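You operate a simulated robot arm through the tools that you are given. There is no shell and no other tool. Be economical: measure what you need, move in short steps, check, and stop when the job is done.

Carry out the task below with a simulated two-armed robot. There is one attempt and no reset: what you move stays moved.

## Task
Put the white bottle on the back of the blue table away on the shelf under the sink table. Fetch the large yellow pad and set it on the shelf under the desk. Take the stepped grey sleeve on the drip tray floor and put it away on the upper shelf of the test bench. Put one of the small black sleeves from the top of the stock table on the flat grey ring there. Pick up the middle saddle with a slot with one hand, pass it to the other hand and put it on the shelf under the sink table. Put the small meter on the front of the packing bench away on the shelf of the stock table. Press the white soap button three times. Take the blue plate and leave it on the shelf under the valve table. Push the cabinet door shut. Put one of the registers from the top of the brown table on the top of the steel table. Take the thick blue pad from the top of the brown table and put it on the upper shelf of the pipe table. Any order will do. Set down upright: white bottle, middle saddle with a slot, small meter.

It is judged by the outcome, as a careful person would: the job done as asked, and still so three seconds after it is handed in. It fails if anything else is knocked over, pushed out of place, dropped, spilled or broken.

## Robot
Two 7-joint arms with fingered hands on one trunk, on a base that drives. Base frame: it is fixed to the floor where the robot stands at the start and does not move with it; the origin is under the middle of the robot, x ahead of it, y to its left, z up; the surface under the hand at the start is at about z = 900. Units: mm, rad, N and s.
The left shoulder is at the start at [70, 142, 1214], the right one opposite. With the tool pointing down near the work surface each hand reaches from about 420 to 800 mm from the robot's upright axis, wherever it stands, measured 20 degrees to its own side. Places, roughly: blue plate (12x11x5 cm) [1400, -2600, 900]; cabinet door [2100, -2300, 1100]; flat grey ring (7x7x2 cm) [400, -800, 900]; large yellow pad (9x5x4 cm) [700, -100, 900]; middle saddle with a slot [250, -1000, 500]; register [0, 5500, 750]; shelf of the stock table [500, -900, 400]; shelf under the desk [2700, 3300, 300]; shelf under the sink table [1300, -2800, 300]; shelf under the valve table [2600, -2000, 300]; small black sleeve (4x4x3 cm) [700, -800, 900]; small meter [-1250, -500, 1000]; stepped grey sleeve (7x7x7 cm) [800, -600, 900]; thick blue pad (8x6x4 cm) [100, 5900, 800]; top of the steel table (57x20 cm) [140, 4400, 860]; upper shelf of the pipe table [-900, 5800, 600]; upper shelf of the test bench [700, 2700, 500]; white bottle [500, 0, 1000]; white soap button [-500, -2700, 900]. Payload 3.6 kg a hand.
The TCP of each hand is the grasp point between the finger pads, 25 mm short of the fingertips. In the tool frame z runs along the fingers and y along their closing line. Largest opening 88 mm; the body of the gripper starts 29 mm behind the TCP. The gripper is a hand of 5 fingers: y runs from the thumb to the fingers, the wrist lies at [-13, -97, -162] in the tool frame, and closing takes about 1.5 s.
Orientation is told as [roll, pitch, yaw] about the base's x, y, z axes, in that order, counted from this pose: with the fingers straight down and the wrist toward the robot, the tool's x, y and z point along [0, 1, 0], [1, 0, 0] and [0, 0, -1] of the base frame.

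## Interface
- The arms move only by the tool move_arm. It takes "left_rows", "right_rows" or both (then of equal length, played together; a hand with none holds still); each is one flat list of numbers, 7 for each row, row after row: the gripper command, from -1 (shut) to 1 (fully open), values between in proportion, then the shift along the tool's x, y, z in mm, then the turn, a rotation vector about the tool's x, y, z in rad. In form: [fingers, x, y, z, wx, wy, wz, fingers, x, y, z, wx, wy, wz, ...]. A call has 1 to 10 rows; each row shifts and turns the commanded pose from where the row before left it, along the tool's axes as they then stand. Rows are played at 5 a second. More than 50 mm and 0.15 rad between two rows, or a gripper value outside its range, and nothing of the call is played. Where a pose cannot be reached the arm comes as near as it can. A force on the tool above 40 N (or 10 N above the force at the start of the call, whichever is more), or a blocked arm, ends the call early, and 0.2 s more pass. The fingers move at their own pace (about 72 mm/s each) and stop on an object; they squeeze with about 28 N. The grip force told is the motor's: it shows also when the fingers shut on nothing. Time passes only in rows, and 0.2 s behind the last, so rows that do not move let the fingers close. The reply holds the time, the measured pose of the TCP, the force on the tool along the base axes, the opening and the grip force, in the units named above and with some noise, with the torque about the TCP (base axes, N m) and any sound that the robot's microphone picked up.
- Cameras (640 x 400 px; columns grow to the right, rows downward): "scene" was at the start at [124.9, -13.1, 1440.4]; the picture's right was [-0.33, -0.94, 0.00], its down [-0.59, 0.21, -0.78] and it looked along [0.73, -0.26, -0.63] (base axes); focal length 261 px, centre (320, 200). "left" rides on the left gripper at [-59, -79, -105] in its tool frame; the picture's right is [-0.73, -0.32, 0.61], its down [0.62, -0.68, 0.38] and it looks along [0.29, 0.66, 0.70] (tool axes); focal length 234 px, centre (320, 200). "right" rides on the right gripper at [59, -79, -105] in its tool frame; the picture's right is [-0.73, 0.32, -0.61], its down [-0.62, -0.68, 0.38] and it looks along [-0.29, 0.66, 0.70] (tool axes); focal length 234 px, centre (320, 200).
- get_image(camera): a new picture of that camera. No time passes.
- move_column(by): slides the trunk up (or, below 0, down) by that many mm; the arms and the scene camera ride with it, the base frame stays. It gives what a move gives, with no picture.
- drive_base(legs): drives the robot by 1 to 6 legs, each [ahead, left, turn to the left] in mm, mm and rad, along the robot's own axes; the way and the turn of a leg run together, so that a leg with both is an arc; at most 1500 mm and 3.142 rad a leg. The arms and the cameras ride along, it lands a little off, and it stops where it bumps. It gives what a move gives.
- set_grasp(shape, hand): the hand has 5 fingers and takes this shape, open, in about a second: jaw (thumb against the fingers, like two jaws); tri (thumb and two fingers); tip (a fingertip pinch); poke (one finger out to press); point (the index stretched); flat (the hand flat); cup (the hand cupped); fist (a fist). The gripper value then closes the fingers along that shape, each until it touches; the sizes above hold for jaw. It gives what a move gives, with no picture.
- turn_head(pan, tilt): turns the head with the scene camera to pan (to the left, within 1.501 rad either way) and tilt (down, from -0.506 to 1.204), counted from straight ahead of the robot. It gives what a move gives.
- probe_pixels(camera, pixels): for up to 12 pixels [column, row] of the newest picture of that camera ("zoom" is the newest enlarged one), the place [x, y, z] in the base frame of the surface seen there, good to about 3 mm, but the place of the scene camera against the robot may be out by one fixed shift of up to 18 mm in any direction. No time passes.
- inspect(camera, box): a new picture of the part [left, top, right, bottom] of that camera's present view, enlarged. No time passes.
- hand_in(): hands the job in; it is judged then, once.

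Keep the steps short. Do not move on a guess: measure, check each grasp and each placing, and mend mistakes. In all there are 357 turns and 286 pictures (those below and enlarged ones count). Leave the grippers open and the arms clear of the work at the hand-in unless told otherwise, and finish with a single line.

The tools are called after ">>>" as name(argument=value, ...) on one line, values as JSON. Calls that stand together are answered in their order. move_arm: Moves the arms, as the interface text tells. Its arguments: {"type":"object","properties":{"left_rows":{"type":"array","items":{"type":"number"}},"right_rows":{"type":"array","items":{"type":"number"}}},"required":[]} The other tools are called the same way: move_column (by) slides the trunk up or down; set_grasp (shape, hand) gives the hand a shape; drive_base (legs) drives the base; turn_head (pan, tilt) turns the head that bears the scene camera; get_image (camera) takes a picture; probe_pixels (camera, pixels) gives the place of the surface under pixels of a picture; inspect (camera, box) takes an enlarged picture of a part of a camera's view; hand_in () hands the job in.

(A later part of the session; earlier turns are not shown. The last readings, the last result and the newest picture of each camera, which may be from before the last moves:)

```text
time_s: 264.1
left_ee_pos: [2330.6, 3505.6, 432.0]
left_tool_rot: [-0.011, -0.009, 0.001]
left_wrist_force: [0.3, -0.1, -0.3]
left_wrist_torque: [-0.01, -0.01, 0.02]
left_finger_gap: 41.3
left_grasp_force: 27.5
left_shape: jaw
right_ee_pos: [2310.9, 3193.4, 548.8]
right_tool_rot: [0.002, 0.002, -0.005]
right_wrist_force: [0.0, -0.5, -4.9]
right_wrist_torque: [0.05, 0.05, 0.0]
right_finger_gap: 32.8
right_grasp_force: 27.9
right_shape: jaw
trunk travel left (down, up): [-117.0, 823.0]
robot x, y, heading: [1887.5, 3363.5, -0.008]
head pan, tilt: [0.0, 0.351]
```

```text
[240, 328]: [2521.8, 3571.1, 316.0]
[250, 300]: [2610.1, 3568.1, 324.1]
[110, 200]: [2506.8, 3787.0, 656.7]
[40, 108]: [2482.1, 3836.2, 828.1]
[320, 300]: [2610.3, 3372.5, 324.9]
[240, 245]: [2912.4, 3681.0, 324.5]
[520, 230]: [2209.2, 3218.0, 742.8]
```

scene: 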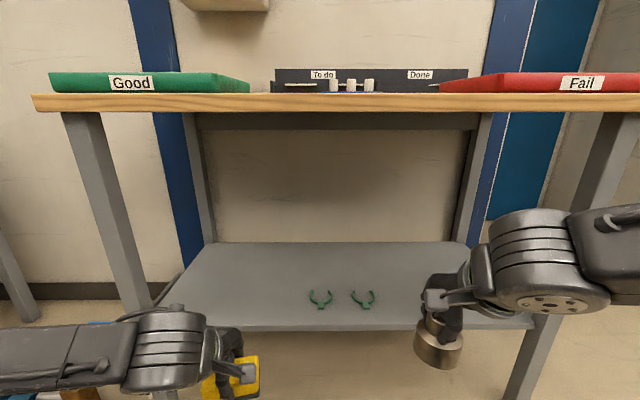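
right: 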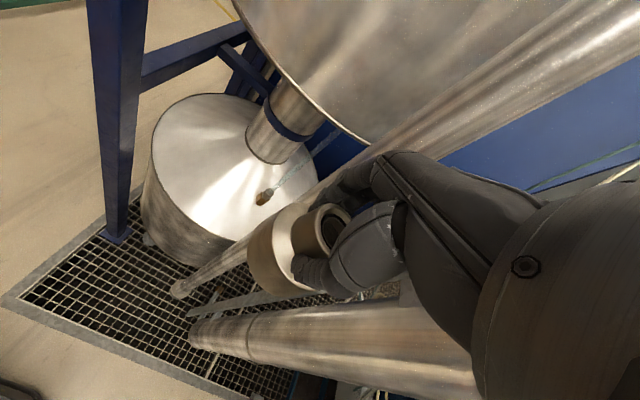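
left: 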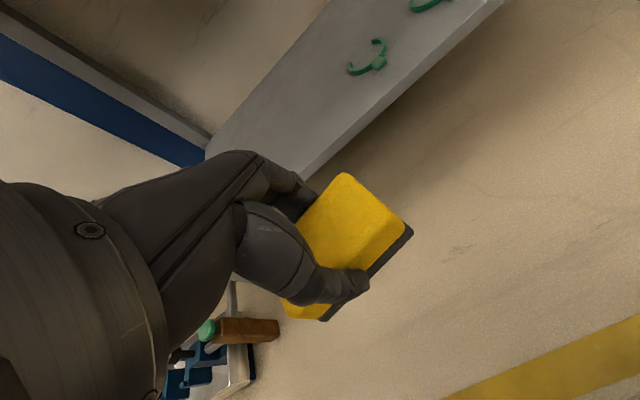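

Shelf surface z≈322, front edge x≈2530. I drive forward 190 mm, then push the pad in.

>>> drive_base(legs=[[190, 0, 0]])

>>> move_arm(left_rows=[-1, 0, 40, 0, 0, 0, 0, -1, 0, 40, 0, 0, 0, 0, -1, 0, 40, 0, 0, 0, 0, -1, 0, 0, 25, 0, 0, 0, -1, 0, 0, 25, 0, 0, 0])

>>> get_image(camera="scene")

>>> get_image(camera="left")

```text
time_s: 265.7
left_ee_pos: [2519.6, 3505.4, 433.1]
left_tool_rot: [-0.012, -0.008, 0.001]
left_wrist_force: [-0.5, -0.9, -0.3]
left_wrist_torque: [0.03, 0.0, 0.01]
left_finger_gap: 41.2
left_grasp_force: 27.8
left_shape: jaw
right_ee_pos: [2499.0, 3193.9, 548.5]
right_tool_rot: [0.003, 0.001, 0.0]
right_wrist_force: [-0.9, 0.1, -4.0]
right_wrist_torque: [0.04, 0.05, 0.01]
right_finger_gap: 32.2
right_grasp_force: 28.7
right_shape: jaw
trunk travel left (down, up): [-117.0, 823.0]
robot x, y, heading: [2075.4, 3361.8, -0.006]
head pan, tilt: [0.0, 0.351]
```

```text
time_s: 266.9
left_ee_pos: [2640.9, 3505.1, 383.9]
left_tool_rot: [-0.013, -0.008, 0.002]
left_wrist_force: [0.5, 0.7, -0.7]
left_wrist_torque: [0.0, -0.02, 0.01]
left_finger_gap: 40.9
left_grasp_force: 27.8
left_shape: jaw
right_ee_pos: [2498.5, 3191.6, 549.2]
right_tool_rot: [0.001, 0.002, -0.002]
right_wrist_force: [0.8, 0.0, -4.2]
right_wrist_torque: [0.05, 0.03, 0.02]
right_finger_gap: 32.6
right_grasp_force: 28.3
right_shape: jaw
trunk travel left (down, up): [-117.0, 823.0]
robot x, y, heading: [2072.9, 3361.4, -0.005]
head pan, tilt: [0.0, 0.351]
```

```text
204 pictures are left
```

scene: 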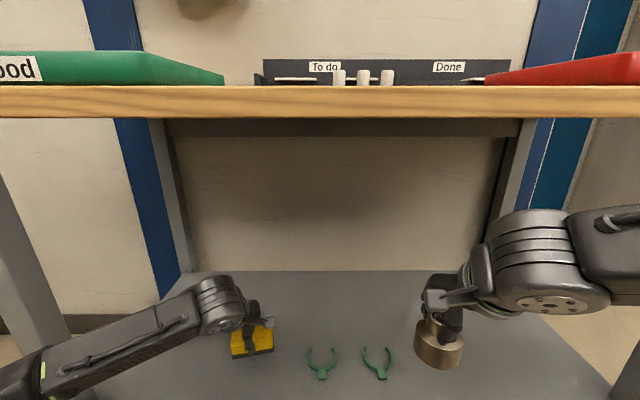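

```text
203 pictures are left
```

left: 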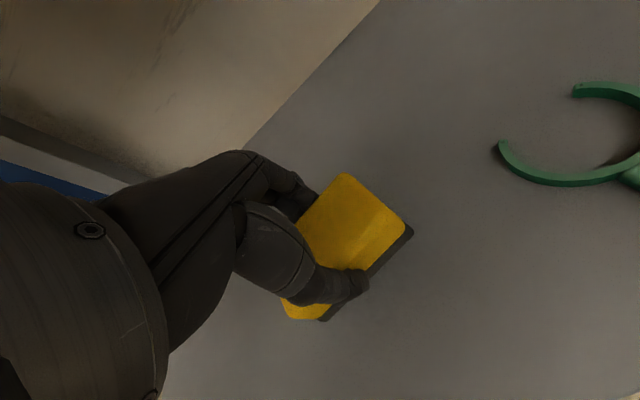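

>>> move_arm(left_rows=[-1, 0, 0, 12, 0, 0, 0, -1, 0, 0, 4, 0, 0, 0, -1, 0, 0, 3, 0, 0, 0, -1, 0, 0, 0, 0, 0, 0])

>>> inspect(camera="left", box=[260, 150, 440, 340])

```text
time_s: 267.9
left_ee_pos: [2638.7, 3503.8, 365.2]
left_tool_rot: [-0.013, -0.008, 0.001]
left_wrist_force: [0.5, -0.5, 0.3]
left_wrist_torque: [0.0, 0.01, 0.02]
left_finger_gap: 41.0
left_grasp_force: 28.0
left_shape: jaw
right_ee_pos: [2499.2, 3191.9, 548.4]
right_tool_rot: [0.002, 0.003, -0.002]
right_wrist_force: [0.6, -0.4, -5.0]
right_wrist_torque: [0.04, 0.07, 0.03]
right_finger_gap: 32.8
right_grasp_force: 27.7
right_shape: jaw
trunk travel left (down, up): [-117.0, 823.0]
robot x, y, heading: [2077.6, 3360.8, -0.003]
head pan, tilt: [0.0, 0.351]
```

```text
2.11 times, centred on (350, 245) of left
```

zoom: 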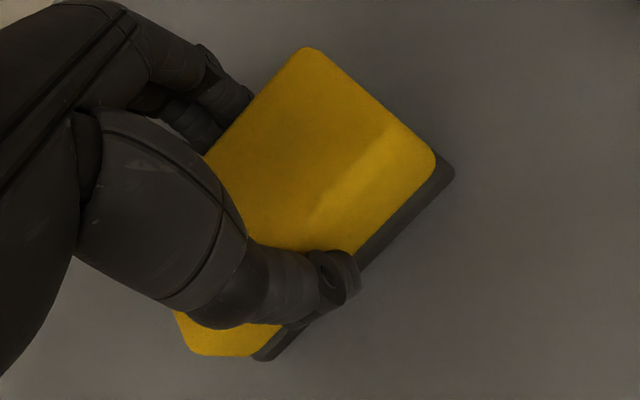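

>>> move_arm(left_rows=[-1, 0, 0, 1, 0, 0, 0, 0.2, 0, 0, 0, 0, 0, 0, 0.5, 0, 0, 0, 0, 0, 0, 0.7, 0, 0, 0, 0, 0, 0, 0.7, 0, 0, -30, 0, 0, 0, 0.7, 0, 0, -35, 0, 0, 0])

>>> get_image(camera="left")

```text
time_s: 269.3
left_ee_pos: [2639.6, 3505.8, 427.1]
left_tool_rot: [-0.014, -0.009, 0.002]
left_wrist_force: [-0.1, 0.0, 0.0]
left_wrist_torque: [0.02, -0.01, 0.01]
left_finger_gap: 74.5
left_grasp_force: 0.0
left_shape: jaw
right_ee_pos: [2500.1, 3192.3, 548.1]
right_tool_rot: [0.002, 0.001, -0.002]
right_wrist_force: [0.1, -0.3, -4.4]
right_wrist_torque: [0.0, 0.02, 0.02]
right_finger_gap: 32.2
right_grasp_force: 27.6
right_shape: jaw
trunk travel left (down, up): [-117.0, 823.0]
robot x, y, heading: [2074.8, 3363.2, -0.005]
head pan, tilt: [0.0, 0.351]
```

```text
201 pictures are left
```

left: 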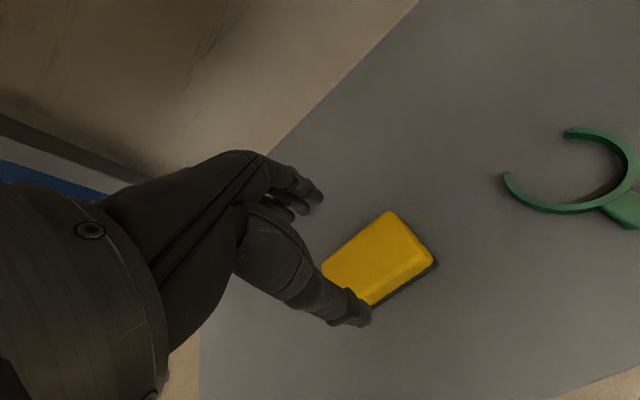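

The yellow pad lies flat on the desk shelf. I withdraw, raise the trunk, and turn toward the test bench on the west.

>>> move_arm(left_rows=[0.7, 0, -40, -5, 0, 0, 0, 0.7, 0, -40, -5, 0, 0, 0, 0.7, 0, -40, -5, 0, 0, 0, 0.7, 0, -40, -5, 0, 0, 0])

>>> drive_base(legs=[[-240, 0, 0]])

>>> move_column(by=400)

>>> drive_base(legs=[[0, -600, 0], [0, 0, -2.2]])

>>> turn_head(pan=-0.6, tilt=0.45)

>>> get_image(camera="scene")

```text
time_s: 270.3
left_ee_pos: [2477.8, 3504.1, 447.4]
left_tool_rot: [-0.013, -0.007, 0.002]
left_wrist_force: [-0.1, 0.8, -0.2]
left_wrist_torque: [0.0, 0.02, -0.03]
left_finger_gap: 74.5
left_grasp_force: 0.0
left_shape: jaw
right_ee_pos: [2498.7, 3192.5, 549.6]
right_tool_rot: [0.0, 0.003, -0.001]
right_wrist_force: [-0.2, 0.0, -4.6]
right_wrist_torque: [0.04, 0.08, 0.0]
right_finger_gap: 32.6
right_grasp_force: 28.1
right_shape: jaw
trunk travel left (down, up): [-117.0, 823.0]
robot x, y, heading: [2071.0, 3361.5, -0.008]
head pan, tilt: [0.0, 0.351]
```

```text
time_s: 272.0
left_ee_pos: [2239.5, 3507.0, 446.6]
left_tool_rot: [-0.013, -0.006, 0.004]
left_wrist_force: [-0.1, 0.1, -0.5]
left_wrist_torque: [-0.01, -0.02, -0.01]
left_finger_gap: 74.7
left_grasp_force: 0.2
left_shape: jaw
right_ee_pos: [2262.2, 3194.5, 548.4]
right_tool_rot: [0.002, 0.002, 0.002]
right_wrist_force: [0.0, 0.9, -4.8]
right_wrist_torque: [0.03, 0.07, -0.02]
right_finger_gap: 32.7
right_grasp_force: 27.8
right_shape: jaw
trunk travel left (down, up): [-117.0, 823.0]
robot x, y, heading: [1839.0, 3365.6, -0.006]
head pan, tilt: [0.0, 0.351]
```

```text
time_s: 275.9
left_ee_pos: [2239.5, 3506.5, 847.9]
left_tool_rot: [-0.013, -0.006, 0.003]
left_wrist_force: [-0.3, -0.5, -0.1]
left_wrist_torque: [-0.01, 0.03, -0.02]
left_finger_gap: 74.5
left_grasp_force: 0.0
left_shape: jaw
right_ee_pos: [2262.0, 3194.9, 948.3]
right_tool_rot: [0.001, 0.002, 0.003]
right_wrist_force: [-0.7, 0.5, -5.3]
right_wrist_torque: [0.01, 0.05, -0.01]
right_finger_gap: 32.8
right_grasp_force: 27.9
right_shape: jaw
trunk travel left (down, up): [-517.0, 423.0]
robot x, y, heading: [1838.1, 3364.5, -0.006]
head pan, tilt: [0.0, 0.351]
```

```text
time_s: 284.5
left_ee_pos: [1724.3, 2340.9, 846.7]
left_tool_rot: [-0.014, -0.007, -2.167]
left_wrist_force: [0.6, 0.2, 0.1]
left_wrist_torque: [-0.02, 0.0, -0.01]
left_finger_gap: 74.6
left_grasp_force: 0.1
left_shape: jaw
right_ee_pos: [1454.1, 2497.6, 948.2]
right_tool_rot: [0.002, 0.002, -2.168]
right_wrist_force: [-0.6, -1.0, -4.5]
right_wrist_torque: [0.01, -0.05, 0.0]
right_finger_gap: 32.7
right_grasp_force: 27.8
right_shape: jaw
trunk travel left (down, up): [-517.0, 423.0]
robot x, y, heading: [1832.1, 2753.3, -2.171]
head pan, tilt: [0.0, 0.351]
```

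```text
time_s: 285.5
left_ee_pos: [1725.5, 2340.9, 847.8]
left_tool_rot: [-0.012, -0.007, -2.166]
left_wrist_force: [0.2, -0.2, 0.4]
left_wrist_torque: [-0.01, 0.02, -0.04]
left_finger_gap: 74.8
left_grasp_force: 0.0
left_shape: jaw
right_ee_pos: [1452.7, 2497.7, 948.0]
right_tool_rot: [0.003, 0.003, -2.167]
right_wrist_force: [0.0, 0.1, -5.1]
right_wrist_torque: [0.02, -0.02, 0.01]
right_finger_gap: 32.4
right_grasp_force: 27.9
right_shape: jaw
trunk travel left (down, up): [-517.0, 423.0]
robot x, y, heading: [1833.0, 2754.8, -2.169]
head pan, tilt: [-0.6, 0.45]
```

```text
200 pictures are left
```

scene: 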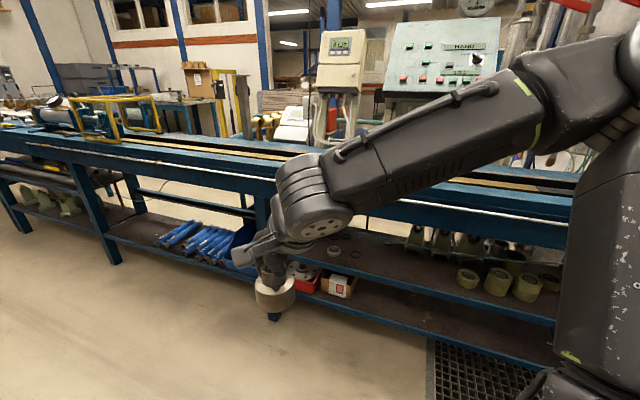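

>>> probe_pixels(camera="scene", pixels=[[400, 272], [440, 283], [380, 250], [330, 250], [465, 275], [360, 208], [440, 220], [300, 290], [345, 245], [420, 250], [430, 340], [350, 235]])

>>> inspect(camera="scene", box=[260, 180, 580, 380])

```text
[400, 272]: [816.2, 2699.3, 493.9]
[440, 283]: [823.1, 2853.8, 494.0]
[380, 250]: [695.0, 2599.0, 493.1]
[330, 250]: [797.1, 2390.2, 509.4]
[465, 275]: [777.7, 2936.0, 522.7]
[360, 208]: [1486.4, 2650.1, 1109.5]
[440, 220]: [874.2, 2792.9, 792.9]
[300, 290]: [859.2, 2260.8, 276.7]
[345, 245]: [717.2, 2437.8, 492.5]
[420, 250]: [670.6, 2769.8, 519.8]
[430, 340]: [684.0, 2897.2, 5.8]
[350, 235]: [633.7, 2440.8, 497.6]
```

```text
2.00 times, centred on (420, 280) of scene
```

zoom: 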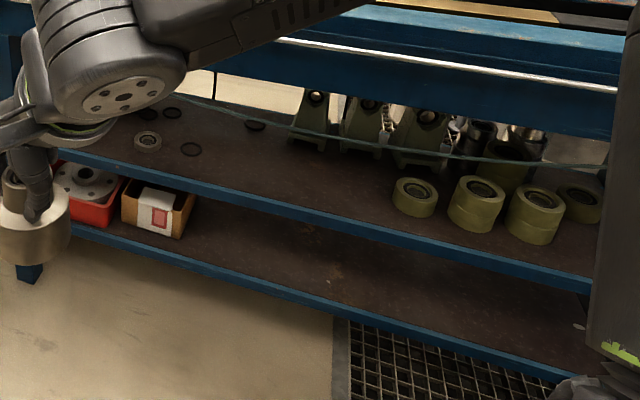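

>>> probe_pixels(camera="zoom", pixels=[[400, 90], [400, 70], [300, 208], [300, 195], [300, 215], [350, 150], [250, 160], [420, 95], [420, 190], [280, 75], [500, 105], [350, 120]])

```text
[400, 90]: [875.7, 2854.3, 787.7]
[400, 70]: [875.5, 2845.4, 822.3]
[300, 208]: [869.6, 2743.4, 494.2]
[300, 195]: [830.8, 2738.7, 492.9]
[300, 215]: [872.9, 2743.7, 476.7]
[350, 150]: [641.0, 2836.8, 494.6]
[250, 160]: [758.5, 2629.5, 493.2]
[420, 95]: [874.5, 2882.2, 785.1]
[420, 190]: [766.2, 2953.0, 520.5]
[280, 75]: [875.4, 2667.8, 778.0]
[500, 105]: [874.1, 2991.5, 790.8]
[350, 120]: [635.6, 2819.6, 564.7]
```

The shelf (z≈493) has room at y≈2650; the beam's underside is at z≈765, its face near x 850 (corrected). I turn west and approach to a stand-off, lowering the trunk.

>>> drive_base(legs=[[0, 0, -0.97], [378, 245, 0]])

>>> move_column(by=-300)

>>> get_image(camera="right")

>>> turn_head(pan=-0.2, tilt=0.3)

>>> get_image(camera="scene")

```text
time_s: 290.7
left_ee_pos: [1040.0, 2373.2, 847.5]
left_tool_rot: [-0.012, -0.008, 3.132]
left_wrist_force: [0.9, -0.6, -0.2]
left_wrist_torque: [-0.03, 0.02, 0.01]
left_finger_gap: 74.6
left_grasp_force: 0.1
left_shape: jaw
right_ee_pos: [1024.4, 2685.4, 947.8]
right_tool_rot: [0.002, 0.002, 3.131]
right_wrist_force: [-1.1, 0.6, -4.2]
right_wrist_torque: [0.0, -0.06, 0.0]
right_finger_gap: 32.5
right_grasp_force: 28.0
right_shape: jaw
trunk travel left (down, up): [-517.0, 423.0]
robot x, y, heading: [1447.8, 2508.1, 3.124]
head pan, tilt: [-0.6, 0.45]
```

```text
time_s: 293.7
left_ee_pos: [1040.5, 2372.7, 547.2]
left_tool_rot: [-0.012, -0.01, 3.134]
left_wrist_force: [-0.3, 0.2, 0.4]
left_wrist_torque: [0.01, 0.02, 0.02]
left_finger_gap: 74.7
left_grasp_force: 0.1
left_shape: jaw
right_ee_pos: [1023.8, 2684.5, 648.2]
right_tool_rot: [0.002, 0.001, 3.132]
right_wrist_force: [-0.2, 0.5, -5.2]
right_wrist_torque: [-0.05, -0.05, -0.01]
right_finger_gap: 32.5
right_grasp_force: 28.0
right_shape: jaw
trunk travel left (down, up): [-217.0, 723.0]
robot x, y, heading: [1446.2, 2511.2, 3.126]
head pan, tilt: [-0.6, 0.45]
```

```text
198 pictures are left
```

right: 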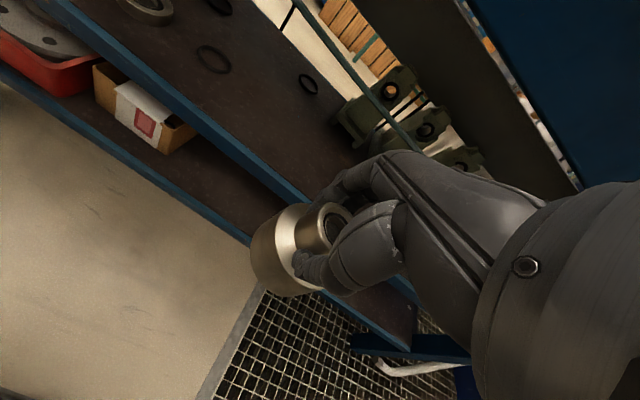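

```text
time_s: 294.6
left_ee_pos: [1042.3, 2373.3, 546.9]
left_tool_rot: [-0.013, -0.007, 3.133]
left_wrist_force: [0.6, -1.3, -0.2]
left_wrist_torque: [-0.01, 0.01, 0.03]
left_finger_gap: 74.6
left_grasp_force: 0.1
left_shape: jaw
right_ee_pos: [1024.6, 2686.2, 649.1]
right_tool_rot: [0.003, 0.002, 3.131]
right_wrist_force: [1.0, 0.5, -5.7]
right_wrist_torque: [-0.03, -0.03, 0.01]
right_finger_gap: 32.3
right_grasp_force: 27.9
right_shape: jaw
trunk travel left (down, up): [-217.0, 723.0]
robot x, y, heading: [1444.0, 2511.8, 3.13]
head pan, tilt: [-0.201, 0.3]
```

```text
197 pictures are left
```

scene: 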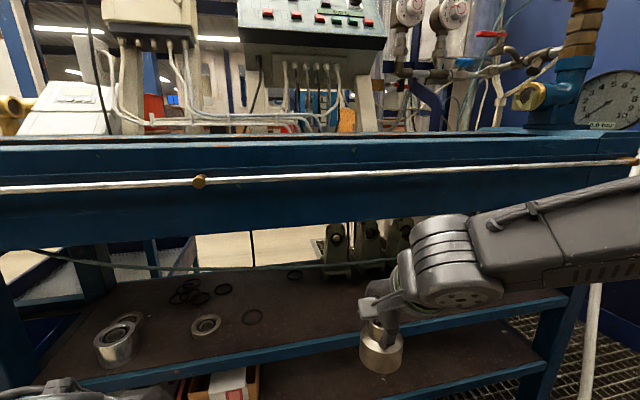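

>>> probe_pixels(camera="scene", pixels=[[180, 268], [300, 266], [350, 262], [240, 269], [270, 215], [330, 225], [270, 320], [290, 345], [300, 300], [480, 225], [300, 280], [190, 262]])

>>> probe_pixels(camera="right", pixels=[[240, 160], [255, 170], [290, 180], [225, 130], [400, 135], [375, 95], [460, 40], [500, 70], [310, 85], [270, 130]])

>>> inspect(camera="scene", box=[200, 190, 460, 370])

```text
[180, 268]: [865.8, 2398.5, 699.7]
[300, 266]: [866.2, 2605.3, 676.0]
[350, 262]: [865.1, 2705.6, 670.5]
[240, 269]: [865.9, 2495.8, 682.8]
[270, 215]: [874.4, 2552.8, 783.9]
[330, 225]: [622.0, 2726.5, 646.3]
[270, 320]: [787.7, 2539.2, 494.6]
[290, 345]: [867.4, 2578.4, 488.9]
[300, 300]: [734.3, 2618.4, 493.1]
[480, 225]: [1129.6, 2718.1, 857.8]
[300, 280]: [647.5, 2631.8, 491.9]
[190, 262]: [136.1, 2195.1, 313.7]
```

```text
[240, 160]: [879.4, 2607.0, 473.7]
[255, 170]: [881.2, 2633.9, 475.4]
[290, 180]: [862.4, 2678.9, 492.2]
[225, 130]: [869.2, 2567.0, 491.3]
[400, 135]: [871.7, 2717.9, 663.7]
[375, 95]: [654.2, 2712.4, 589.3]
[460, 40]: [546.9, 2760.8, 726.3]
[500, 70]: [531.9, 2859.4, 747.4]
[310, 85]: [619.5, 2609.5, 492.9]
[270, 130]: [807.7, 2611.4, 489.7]
```

```text
2.22 times, centred on (330, 280) of scene
```

zoom: 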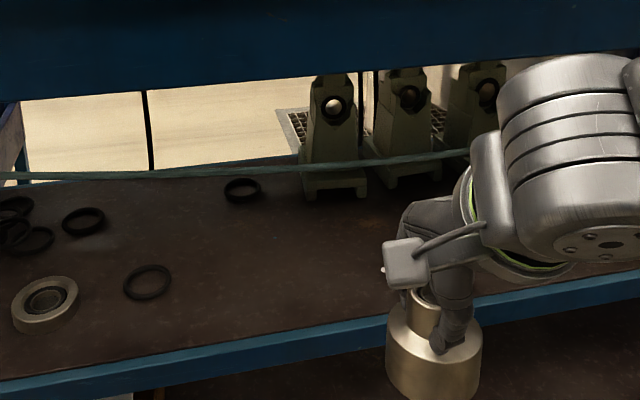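

A hose hangs at x≈871, z≈665 across the opening, so the hand must come in tilted. I tilt the right hand 0.7 rad forward (fingers forward) here, outside.

>>> move_arm(right_rows=[-1, 0, 0, 0, -0.14, 0, 0, -1, 0, 0, 0, -0.14, 0, 0, -1, 0, 0, 0, -0.14, 0, 0, -1, 0, 0, 0, -0.14, 0, 0, -1, 0, 0, 0, -0.14, 0, 0, -1, 0, 0, 0, 0, 0, 0])

>>> drive_base(legs=[[90, 0, 0]])

>>> get_image(camera="scene")

>>> get_image(camera="right")

```text
time_s: 296.0
left_ee_pos: [1042.4, 2372.6, 547.7]
left_tool_rot: [-0.012, -0.006, 3.133]
left_wrist_force: [0.1, -0.6, 0.1]
left_wrist_torque: [0.02, 0.02, -0.01]
left_finger_gap: 74.5
left_grasp_force: 0.0
left_shape: jaw
right_ee_pos: [966.6, 2676.7, 666.9]
right_tool_rot: [0.003, -0.696, 3.126]
right_wrist_force: [-0.7, -0.5, -4.0]
right_wrist_torque: [-0.05, -0.17, 0.0]
right_finger_gap: 32.7
right_grasp_force: 28.2
right_shape: jaw
right hand out of reach, approached as far as the arm can: row 3, 4, 5
trunk travel left (down, up): [-217.0, 723.0]
robot x, y, heading: [1445.1, 2510.0, 3.126]
head pan, tilt: [-0.201, 0.3]
```

```text
time_s: 297.1
left_ee_pos: [953.5, 2371.6, 546.8]
left_tool_rot: [-0.014, -0.006, 3.134]
left_wrist_force: [0.7, -0.8, 0.5]
left_wrist_torque: [-0.01, 0.0, -0.01]
left_finger_gap: 74.7
left_grasp_force: 0.2
left_shape: jaw
right_ee_pos: [877.8, 2677.4, 666.9]
right_tool_rot: [0.004, -0.694, 3.128]
right_wrist_force: [0.6, 0.3, -5.2]
right_wrist_torque: [-0.01, -0.16, 0.04]
right_finger_gap: 32.6
right_grasp_force: 28.1
right_shape: jaw
trunk travel left (down, up): [-217.0, 723.0]
robot x, y, heading: [1359.1, 2510.9, 3.126]
head pan, tilt: [-0.201, 0.3]
```

```text
195 pictures are left
```

scene: 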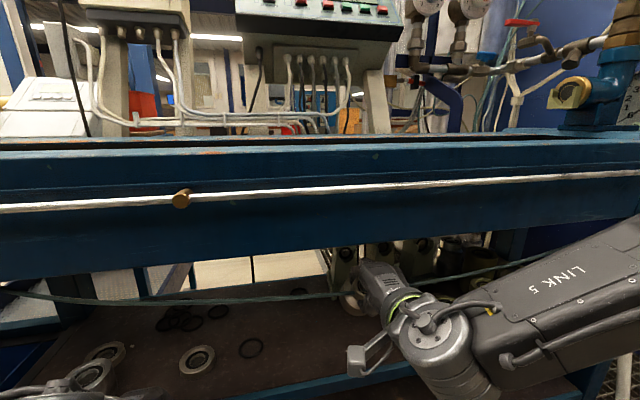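

```text
194 pictures are left
```

right: 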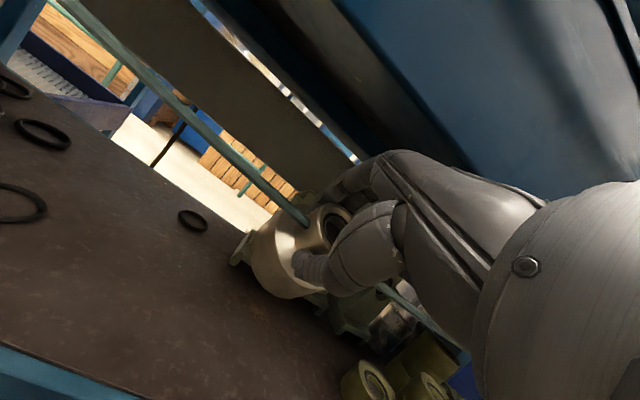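

The tilt moved the hand forward; it is now at the hose. I back out 120 mm, lower by 95 mm, then go in beneath the hose.

>>> drive_base(legs=[[-120, 0, 0]])

>>> move_column(by=-95)

>>> get_image(camera="scene")

>>> get_image(camera="right")

```text
time_s: 298.3
left_ee_pos: [1074.2, 2370.7, 547.8]
left_tool_rot: [-0.011, -0.008, 3.135]
left_wrist_force: [-0.1, 0.4, -0.4]
left_wrist_torque: [0.0, 0.02, -0.02]
left_finger_gap: 74.5
left_grasp_force: 0.0
left_shape: jaw
right_ee_pos: [999.2, 2676.6, 667.6]
right_tool_rot: [0.005, -0.696, 3.131]
right_wrist_force: [-0.1, 0.9, -4.4]
right_wrist_torque: [-0.05, -0.14, 0.01]
right_finger_gap: 32.5
right_grasp_force: 27.9
right_shape: jaw
trunk travel left (down, up): [-217.0, 723.0]
robot x, y, heading: [1479.0, 2508.6, 3.133]
head pan, tilt: [-0.201, 0.3]
```

```text
time_s: 299.6
left_ee_pos: [1074.4, 2370.3, 452.5]
left_tool_rot: [-0.013, -0.008, 3.133]
left_wrist_force: [-0.8, 0.8, -0.5]
left_wrist_torque: [-0.01, 0.02, 0.0]
left_finger_gap: 74.7
left_grasp_force: 0.0
left_shape: jaw
right_ee_pos: [997.8, 2676.2, 572.1]
right_tool_rot: [0.003, -0.696, 3.131]
right_wrist_force: [-0.4, -0.6, -5.1]
right_wrist_torque: [-0.05, -0.13, -0.01]
right_finger_gap: 32.5
right_grasp_force: 28.1
right_shape: jaw
trunk travel left (down, up): [-122.0, 818.0]
robot x, y, heading: [1477.3, 2510.7, 3.133]
head pan, tilt: [-0.201, 0.3]
```

```text
193 pictures are left
```

scene: 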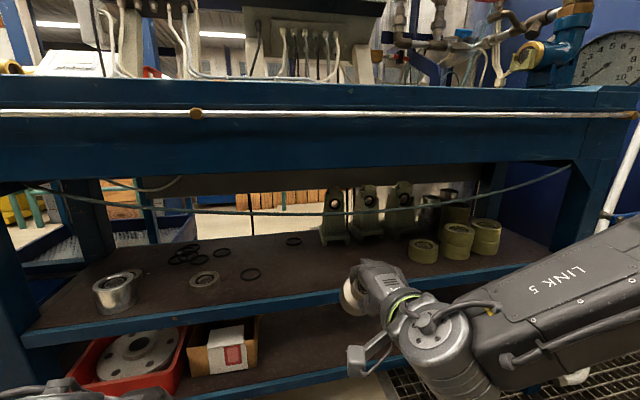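

```text
192 pictures are left
```

right: 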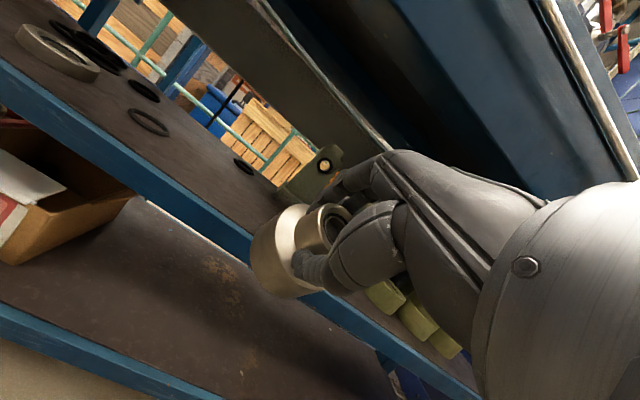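

>>> move_column(by=-8)

>>> drive_base(legs=[[115, 0, 0]])

>>> get_image(camera="scene")

>>> get_image(camera="right")

```text
time_s: 300.2
left_ee_pos: [1073.3, 2370.9, 445.6]
left_tool_rot: [-0.013, -0.008, 3.133]
left_wrist_force: [0.0, 0.1, 0.2]
left_wrist_torque: [-0.02, 0.01, -0.01]
left_finger_gap: 74.6
left_grasp_force: 0.3
left_shape: jaw
right_ee_pos: [998.7, 2675.3, 564.7]
right_tool_rot: [0.004, -0.696, 3.13]
right_wrist_force: [-0.4, -0.3, -5.4]
right_wrist_torque: [-0.04, -0.15, 0.01]
right_finger_gap: 32.1
right_grasp_force: 28.1
right_shape: jaw
trunk travel left (down, up): [-114.0, 826.0]
robot x, y, heading: [1476.5, 2509.3, 3.13]
head pan, tilt: [-0.201, 0.3]
```

```text
time_s: 301.4
left_ee_pos: [957.8, 2372.6, 444.8]
left_tool_rot: [-0.013, -0.008, 3.136]
left_wrist_force: [0.4, -0.2, -0.2]
left_wrist_torque: [0.02, 0.0, -0.02]
left_finger_gap: 74.4
left_grasp_force: 0.0
left_shape: jaw
right_ee_pos: [884.3, 2677.7, 564.6]
right_tool_rot: [0.003, -0.694, 3.133]
right_wrist_force: [-0.3, 0.1, -4.2]
right_wrist_torque: [-0.03, -0.16, 0.05]
right_finger_gap: 32.4
right_grasp_force: 27.8
right_shape: jaw
trunk travel left (down, up): [-114.0, 826.0]
robot x, y, heading: [1364.6, 2510.1, 3.13]
head pan, tilt: [-0.201, 0.3]
```

```text
191 pictures are left
```

scene: 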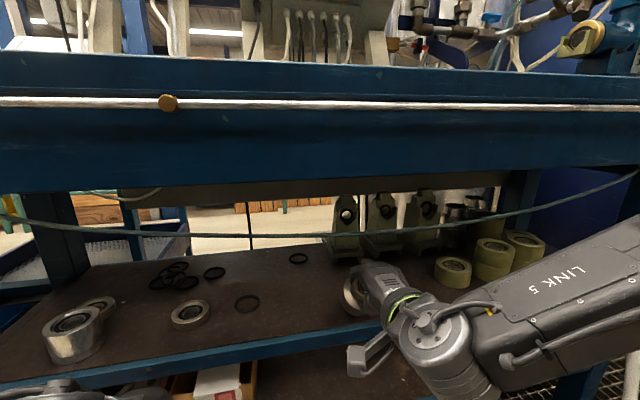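

```text
190 pictures are left
```

right: 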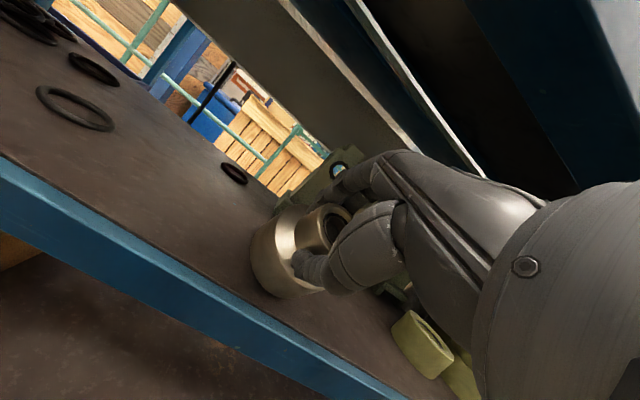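

Clear below the hose. Forward 45 mm more, then lower.

>>> drive_base(legs=[[45, 0, 0]])

>>> move_column(by=-6)

>>> get_image(camera="right")

```text
time_s: 302.3
left_ee_pos: [931.7, 2372.4, 440.6]
left_tool_rot: [-0.009, 0.014, 3.128]
left_wrist_force: [17.0, 0.0, -10.2]
left_wrist_torque: [0.11, -0.22, 0.18]
left_finger_gap: 69.7
left_grasp_force: 0.1
left_shape: jaw
right_ee_pos: [849.4, 2677.5, 563.5]
right_tool_rot: [0.001, -0.692, 3.13]
right_wrist_force: [0.4, -0.3, -4.4]
right_wrist_torque: [-0.04, -0.17, -0.03]
right_finger_gap: 32.2
right_grasp_force: 28.2
right_shape: jaw
trunk travel left (down, up): [-114.0, 826.0]
robot x, y, heading: [1328.1, 2511.3, 3.13]
head pan, tilt: [-0.201, 0.3]
stopped in leg 1: the force on the tool passed its limit at 60 N (the readings are from after the stop); the commanded pose is now the measured one
```

```text
time_s: 302.9
left_ee_pos: [930.4, 2372.5, 434.8]
left_tool_rot: [-0.008, 0.007, 3.13]
left_wrist_force: [15.5, 0.3, -5.6]
left_wrist_torque: [0.04, 0.1, 0.11]
left_finger_gap: 71.2
left_grasp_force: 0.1
left_shape: jaw
right_ee_pos: [849.4, 2676.5, 557.6]
right_tool_rot: [0.002, -0.693, 3.131]
right_wrist_force: [0.0, 0.1, -5.3]
right_wrist_torque: [-0.03, -0.14, 0.02]
right_finger_gap: 32.5
right_grasp_force: 28.6
right_shape: jaw
trunk travel left (down, up): [-108.0, 832.0]
robot x, y, heading: [1329.1, 2510.4, 3.133]
head pan, tilt: [-0.201, 0.3]
```

```text
189 pictures are left
```

right: 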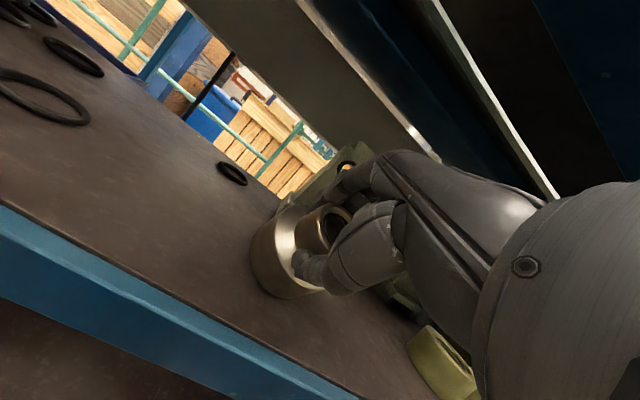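

The left fingertips touched the shelf edge; I pull the left hand back 40 mm, then lower the right in small steps.

>>> move_arm(left_rows=[0.7, 0, -20, 0, 0, 0, 0, 0.7, 0, -20, 0, 0, 0, 0, 0.7, 0, -10, 0, 0, 0, 0])

>>> move_column(by=-4)

>>> inspect(camera="right", box=[220, 180, 400, 340])

```text
time_s: 303.7
left_ee_pos: [930.5, 2372.9, 435.0]
left_tool_rot: [-0.007, 0.008, 3.129]
left_wrist_force: [17.2, -0.1, -5.7]
left_wrist_torque: [0.06, 0.08, 0.17]
left_finger_gap: 71.3
left_grasp_force: 0.1
left_shape: jaw
left hand out of reach, approached as far as the arm can: row 1, 2, 3
right_ee_pos: [849.8, 2675.6, 558.2]
right_tool_rot: [0.002, -0.692, 3.131]
right_wrist_force: [0.1, -0.6, -4.9]
right_wrist_torque: [-0.01, -0.15, -0.01]
right_finger_gap: 32.4
right_grasp_force: 28.0
right_shape: jaw
trunk travel left (down, up): [-108.0, 832.0]
robot x, y, heading: [1329.5, 2509.8, 3.133]
head pan, tilt: [-0.201, 0.3]
```

```text
time_s: 304.2
left_ee_pos: [929.3, 2373.3, 431.5]
left_tool_rot: [-0.008, 0.007, 3.129]
left_wrist_force: [8.1, 0.3, -3.6]
left_wrist_torque: [0.06, 0.05, 0.09]
left_finger_gap: 72.9
left_grasp_force: 0.0
left_shape: jaw
right_ee_pos: [848.8, 2677.6, 554.8]
right_tool_rot: [0.003, -0.692, 3.131]
right_wrist_force: [0.2, 0.2, -4.5]
right_wrist_torque: [-0.05, -0.15, 0.01]
right_finger_gap: 32.5
right_grasp_force: 27.5
right_shape: jaw
trunk travel left (down, up): [-104.0, 836.0]
robot x, y, heading: [1326.5, 2515.2, 3.132]
head pan, tilt: [-0.201, 0.3]
```

```text
2.50 times, centred on (310, 260) of right
```

zoom: 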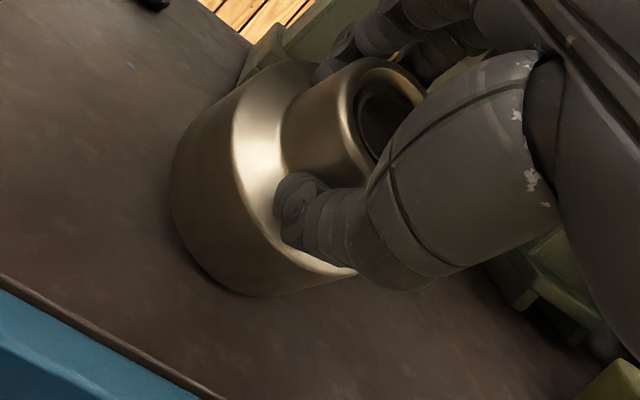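

>>> move_arm(right_rows=[-1, 0, -1.3, 1.5, 0, 0, 0, -1, 0, -1.3, 1.5, 0, 0, 0, -1, 0, -1.3, 1.5, 0, 0, 0, -1, 0, 0, 0, 0, 0, 0])

```text
time_s: 305.2
left_ee_pos: [929.9, 2372.2, 430.6]
left_tool_rot: [-0.011, 0.008, 3.13]
left_wrist_force: [4.1, 0.1, -5.0]
left_wrist_torque: [0.05, -0.14, -0.02]
left_finger_gap: 73.5
left_grasp_force: 0.1
left_shape: jaw
right_ee_pos: [848.4, 2676.6, 549.0]
right_tool_rot: [0.002, -0.698, 3.131]
right_wrist_force: [1.5, -1.5, 15.0]
right_wrist_torque: [0.1, 0.13, 0.07]
right_finger_gap: 35.6
right_grasp_force: 28.4
right_shape: jaw
trunk travel left (down, up): [-104.0, 836.0]
robot x, y, heading: [1334.0, 2512.3, 3.127]
head pan, tilt: [-0.201, 0.3]
```

Contact at 15 N upward. Now I open slowly so the fingers let the sleeve settle onto its base.

>>> move_arm(right_rows=[-0.2, 0, 1, -1.2, 0, 0, 0, -0.12, 0, 0, 0, 0, 0, 0, -0.06, 0, 0, 0, 0, 0, 0, 0, 0, 0, 0, 0, 0, 0, 0.08, 0, 0, 0, 0, 0, 0, 0.16, 0, 0, 0, 0, 0, 0, 0.25, 0, 0, 0, 0, 0, 0])

>>> get_image(camera="right")

```text
time_s: 306.8
left_ee_pos: [930.6, 2372.3, 432.1]
left_tool_rot: [-0.01, 0.005, 3.13]
left_wrist_force: [3.0, 0.2, -4.9]
left_wrist_torque: [0.06, -0.16, 0.03]
left_finger_gap: 73.4
left_grasp_force: 0.1
left_shape: jaw
right_ee_pos: [849.1, 2675.7, 549.6]
right_tool_rot: [0.001, -0.694, 3.131]
right_wrist_force: [6.6, -2.3, 16.3]
right_wrist_torque: [-0.05, -0.12, -0.01]
right_finger_gap: 46.1
right_grasp_force: 0.1
right_shape: jaw
trunk travel left (down, up): [-104.0, 836.0]
robot x, y, heading: [1329.7, 2510.6, 3.131]
head pan, tilt: [-0.201, 0.3]
```

```text
187 pictures are left
```

right: 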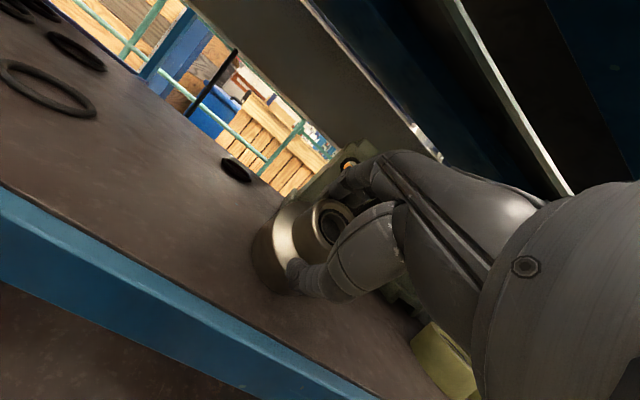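

>>> move_arm(right_rows=[0.3, 0, 1.3, -1.5, 0, 0, 0, 0.4, 0, 1.3, -1.5, 0, 0, 0, 0.5, 0, 1.3, -1.5, 0, 0, 0, 0.6, 0, 0, 0, 0, 0, 0, 0.7, 0, 0, 0, 0, 0, 0])

>>> inspect(camera="right", box=[200, 160, 420, 340])

```text
time_s: 308.0
left_ee_pos: [931.0, 2372.7, 431.5]
left_tool_rot: [-0.008, 0.008, 3.129]
left_wrist_force: [5.0, 0.5, -4.3]
left_wrist_torque: [0.03, -0.06, 0.06]
left_finger_gap: 73.5
left_grasp_force: 0.0
left_shape: jaw
right_ee_pos: [849.6, 2677.4, 555.4]
right_tool_rot: [0.0, -0.693, 3.133]
right_wrist_force: [-1.2, 1.0, 0.4]
right_wrist_torque: [0.01, -0.01, 0.02]
right_finger_gap: 75.0
right_grasp_force: 0.1
right_shape: jaw
trunk travel left (down, up): [-104.0, 836.0]
robot x, y, heading: [1330.3, 2511.6, 3.133]
head pan, tilt: [-0.201, 0.3]
```

```text
2.22 times, centred on (310, 250) of right
```

zoom: 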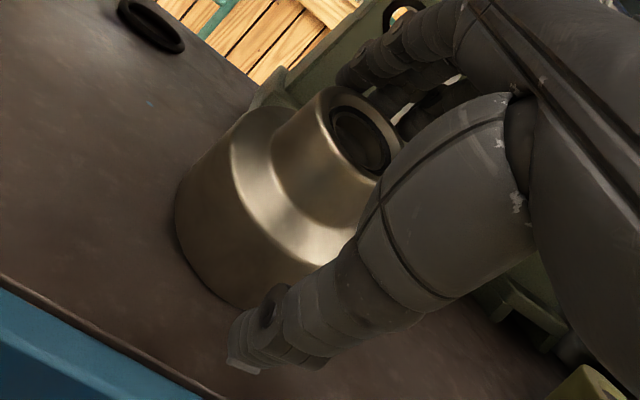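

The sleeve stands free. I open fully, raise 8 mm, and look before backing out.

>>> move_arm(right_rows=[1, 0, 2.5, -3, 0, 0, 0, 1, 0, 2.6, -3.1, 0, 0, 0, 1, 0, 0, 0, 0, 0, 0])

>>> drive_base(legs=[[-40, 0, 0]])

>>> get_image(camera="right")

```text
time_s: 308.8
left_ee_pos: [929.9, 2372.6, 431.4]
left_tool_rot: [-0.009, 0.005, 3.13]
left_wrist_force: [4.8, 0.9, -6.1]
left_wrist_torque: [0.07, -0.14, 0.06]
left_finger_gap: 73.8
left_grasp_force: 0.1
left_shape: jaw
right_ee_pos: [849.2, 2678.1, 563.2]
right_tool_rot: [0.001, -0.693, 3.131]
right_wrist_force: [0.4, -0.1, -0.2]
right_wrist_torque: [0.01, -0.04, 0.04]
right_finger_gap: 87.7
right_grasp_force: 0.1
right_shape: jaw
trunk travel left (down, up): [-104.0, 836.0]
robot x, y, heading: [1325.9, 2514.4, 3.125]
head pan, tilt: [-0.201, 0.3]
```

```text
time_s: 309.7
left_ee_pos: [970.4, 2372.7, 432.0]
left_tool_rot: [-0.01, 0.007, 3.13]
left_wrist_force: [0.6, -0.3, 0.0]
left_wrist_torque: [-0.01, 0.0, -0.03]
left_finger_gap: 74.7
left_grasp_force: 0.0
left_shape: jaw
right_ee_pos: [888.4, 2677.3, 562.2]
right_tool_rot: [0.002, -0.692, 3.129]
right_wrist_force: [-0.6, 0.9, 0.5]
right_wrist_torque: [0.01, 0.03, 0.0]
right_finger_gap: 87.3
right_grasp_force: 0.0
right_shape: jaw
trunk travel left (down, up): [-104.0, 836.0]
robot x, y, heading: [1374.5, 2509.4, 3.131]
head pan, tilt: [-0.201, 0.3]
```

```text
185 pictures are left
```

right: 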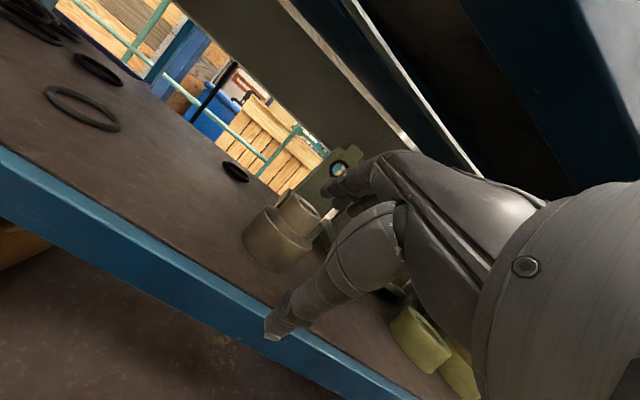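

The stepped sleeve stands upright on the upper shelf. Back out, raise the trunk, right hand back to vertical, and drive to the brown table.

>>> drive_base(legs=[[-500, 0, 0]])

>>> move_column(by=400)

>>> move_arm(right_rows=[1, 0, 0, 0, 0.14, 0, 0, 1, 0, 0, 0, 0.14, 0, 0, 1, 0, 0, 0, 0.14, 0, 0, 1, 0, 0, 0, 0.14, 0, 0, 1, 0, 0, 0, 0.135, 0, 0])

>>> move_column(by=350)

>>> drive_base(legs=[[0, -1500, 0], [0, -890, 0], [1500, 0, 0], [250, 0, 0], [0, 0, -1.56]])

>>> turn_head(pan=0.0, tilt=0.65)

>>> get_image(camera="scene")

```text
time_s: 312.6
left_ee_pos: [1463.5, 2367.1, 433.0]
left_tool_rot: [-0.01, 0.008, 3.136]
left_wrist_force: [0.6, 0.2, 0.2]
left_wrist_torque: [0.01, 0.04, -0.03]
left_finger_gap: 74.6
left_grasp_force: 0.0
left_shape: jaw
right_ee_pos: [1382.4, 2669.6, 563.6]
right_tool_rot: [-0.001, -0.691, 3.139]
right_wrist_force: [-0.1, 0.2, -0.4]
right_wrist_torque: [0.0, -0.01, -0.01]
right_finger_gap: 87.4
right_grasp_force: 0.1
right_shape: jaw
trunk travel left (down, up): [-104.0, 836.0]
robot x, y, heading: [1865.6, 2504.9, 3.137]
head pan, tilt: [-0.201, 0.3]
```

```text
time_s: 316.4
left_ee_pos: [1465.1, 2366.2, 831.0]
left_tool_rot: [-0.007, 0.007, 3.136]
left_wrist_force: [-0.3, 0.5, 0.2]
left_wrist_torque: [-0.01, 0.05, -0.03]
left_finger_gap: 74.6
left_grasp_force: 0.2
left_shape: jaw
right_ee_pos: [1381.3, 2669.9, 963.4]
right_tool_rot: [0.001, -0.693, 3.138]
right_wrist_force: [0.3, 0.5, 0.4]
right_wrist_torque: [0.02, 0.0, 0.02]
right_finger_gap: 87.6
right_grasp_force: 0.1
right_shape: jaw
trunk travel left (down, up): [-504.0, 436.0]
robot x, y, heading: [1865.2, 2505.0, 3.135]
head pan, tilt: [-0.201, 0.3]
```

```text
time_s: 317.6
left_ee_pos: [1464.5, 2366.2, 832.1]
left_tool_rot: [-0.009, 0.007, 3.136]
left_wrist_force: [-0.3, 0.8, -0.4]
left_wrist_torque: [0.0, 0.0, 0.0]
left_finger_gap: 74.8
left_grasp_force: 0.1
left_shape: jaw
right_ee_pos: [1382.8, 2669.4, 962.2]
right_tool_rot: [0.002, 0.001, 3.14]
right_wrist_force: [-0.5, -0.5, -0.4]
right_wrist_torque: [0.02, 0.0, 0.02]
right_finger_gap: 87.8
right_grasp_force: 0.0
right_shape: jaw
trunk travel left (down, up): [-504.0, 436.0]
robot x, y, heading: [1863.2, 2507.0, 3.135]
head pan, tilt: [-0.201, 0.3]
```

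```text
time_s: 321.1
left_ee_pos: [1465.1, 2365.4, 1182.4]
left_tool_rot: [-0.008, 0.008, 3.137]
left_wrist_force: [0.1, -0.1, 0.9]
left_wrist_torque: [-0.01, -0.01, 0.0]
left_finger_gap: 74.6
left_grasp_force: 0.0
left_shape: jaw
right_ee_pos: [1382.1, 2668.5, 1311.8]
right_tool_rot: [0.002, 0.002, 3.139]
right_wrist_force: [-0.2, -0.5, 0.3]
right_wrist_torque: [-0.02, -0.02, 0.0]
right_finger_gap: 87.7
right_grasp_force: 0.2
right_shape: jaw
trunk travel left (down, up): [-854.0, 86.0]
robot x, y, heading: [1865.1, 2505.3, 3.133]
head pan, tilt: [-0.201, 0.3]
```

```text
time_s: 345.2
left_ee_pos: [-98.4, 5239.5, 1181.8]
left_tool_rot: [-0.009, 0.007, 1.625]
left_wrist_force: [-0.3, -0.9, 0.2]
left_wrist_torque: [-0.01, 0.0, -0.02]
left_finger_gap: 74.6
left_grasp_force: 0.0
left_shape: jaw
right_ee_pos: [200.6, 5341.1, 1313.3]
right_tool_rot: [0.002, 0.003, 1.628]
right_wrist_force: [0.4, -0.1, 0.6]
right_wrist_torque: [0.02, 0.01, 0.01]
right_finger_gap: 87.9
right_grasp_force: 0.1
right_shape: jaw
trunk travel left (down, up): [-854.0, 86.0]
robot x, y, heading: [67.4, 4848.0, 1.627]
head pan, tilt: [-0.201, 0.3]
```

```text
time_s: 346.0
left_ee_pos: [-96.7, 5239.3, 1182.3]
left_tool_rot: [-0.009, 0.008, 1.623]
left_wrist_force: [-0.1, -0.8, -0.2]
left_wrist_torque: [0.0, -0.01, -0.03]
left_finger_gap: 74.7
left_grasp_force: 0.0
left_shape: jaw
right_ee_pos: [201.0, 5340.7, 1313.0]
right_tool_rot: [0.002, 0.003, 1.629]
right_wrist_force: [-0.1, -0.3, 0.2]
right_wrist_torque: [0.01, -0.01, 0.0]
right_finger_gap: 88.0
right_grasp_force: 0.0
right_shape: jaw
trunk travel left (down, up): [-854.0, 86.0]
robot x, y, heading: [65.6, 4852.8, 1.622]
head pan, tilt: [0.0, 0.649]
```

```text
184 pictures are left
```

scene: 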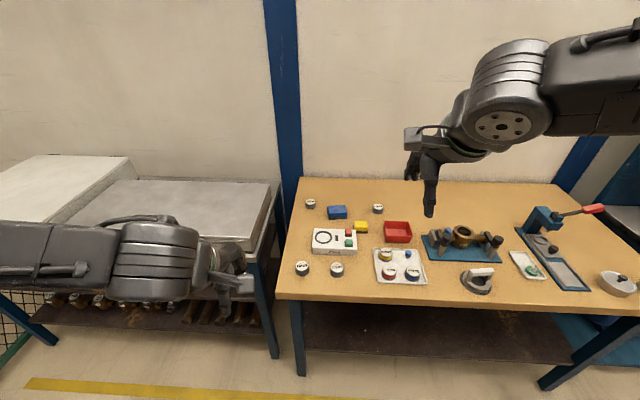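

>>> probe_pixels(camera="scene", pixels=[[302, 265], [337, 266], [337, 209], [311, 202], [285, 298], [350, 300], [302, 280], [330, 218], [345, 218], [360, 226], [290, 330]])

>>> inspect(camera="scene", box=[280, 180, 440, 300])

```text
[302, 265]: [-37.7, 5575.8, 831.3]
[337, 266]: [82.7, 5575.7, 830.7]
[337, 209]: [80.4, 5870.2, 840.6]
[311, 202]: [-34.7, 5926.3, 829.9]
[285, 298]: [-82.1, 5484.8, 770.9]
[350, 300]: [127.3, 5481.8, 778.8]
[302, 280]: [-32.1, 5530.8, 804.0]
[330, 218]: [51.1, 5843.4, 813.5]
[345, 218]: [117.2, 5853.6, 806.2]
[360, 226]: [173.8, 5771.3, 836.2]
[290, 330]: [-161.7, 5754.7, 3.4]
```

```text
3.33 times, centred on (360, 240) of scene
```

zoom: 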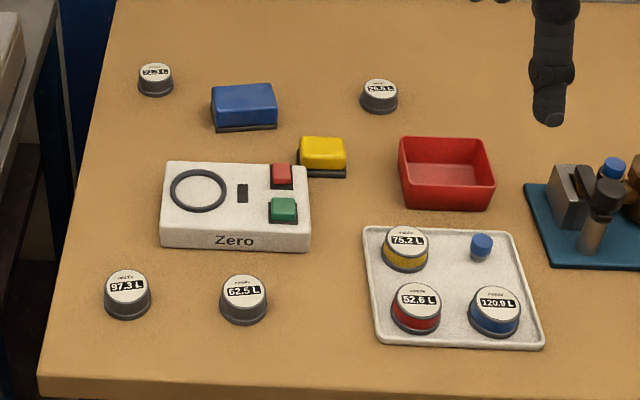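

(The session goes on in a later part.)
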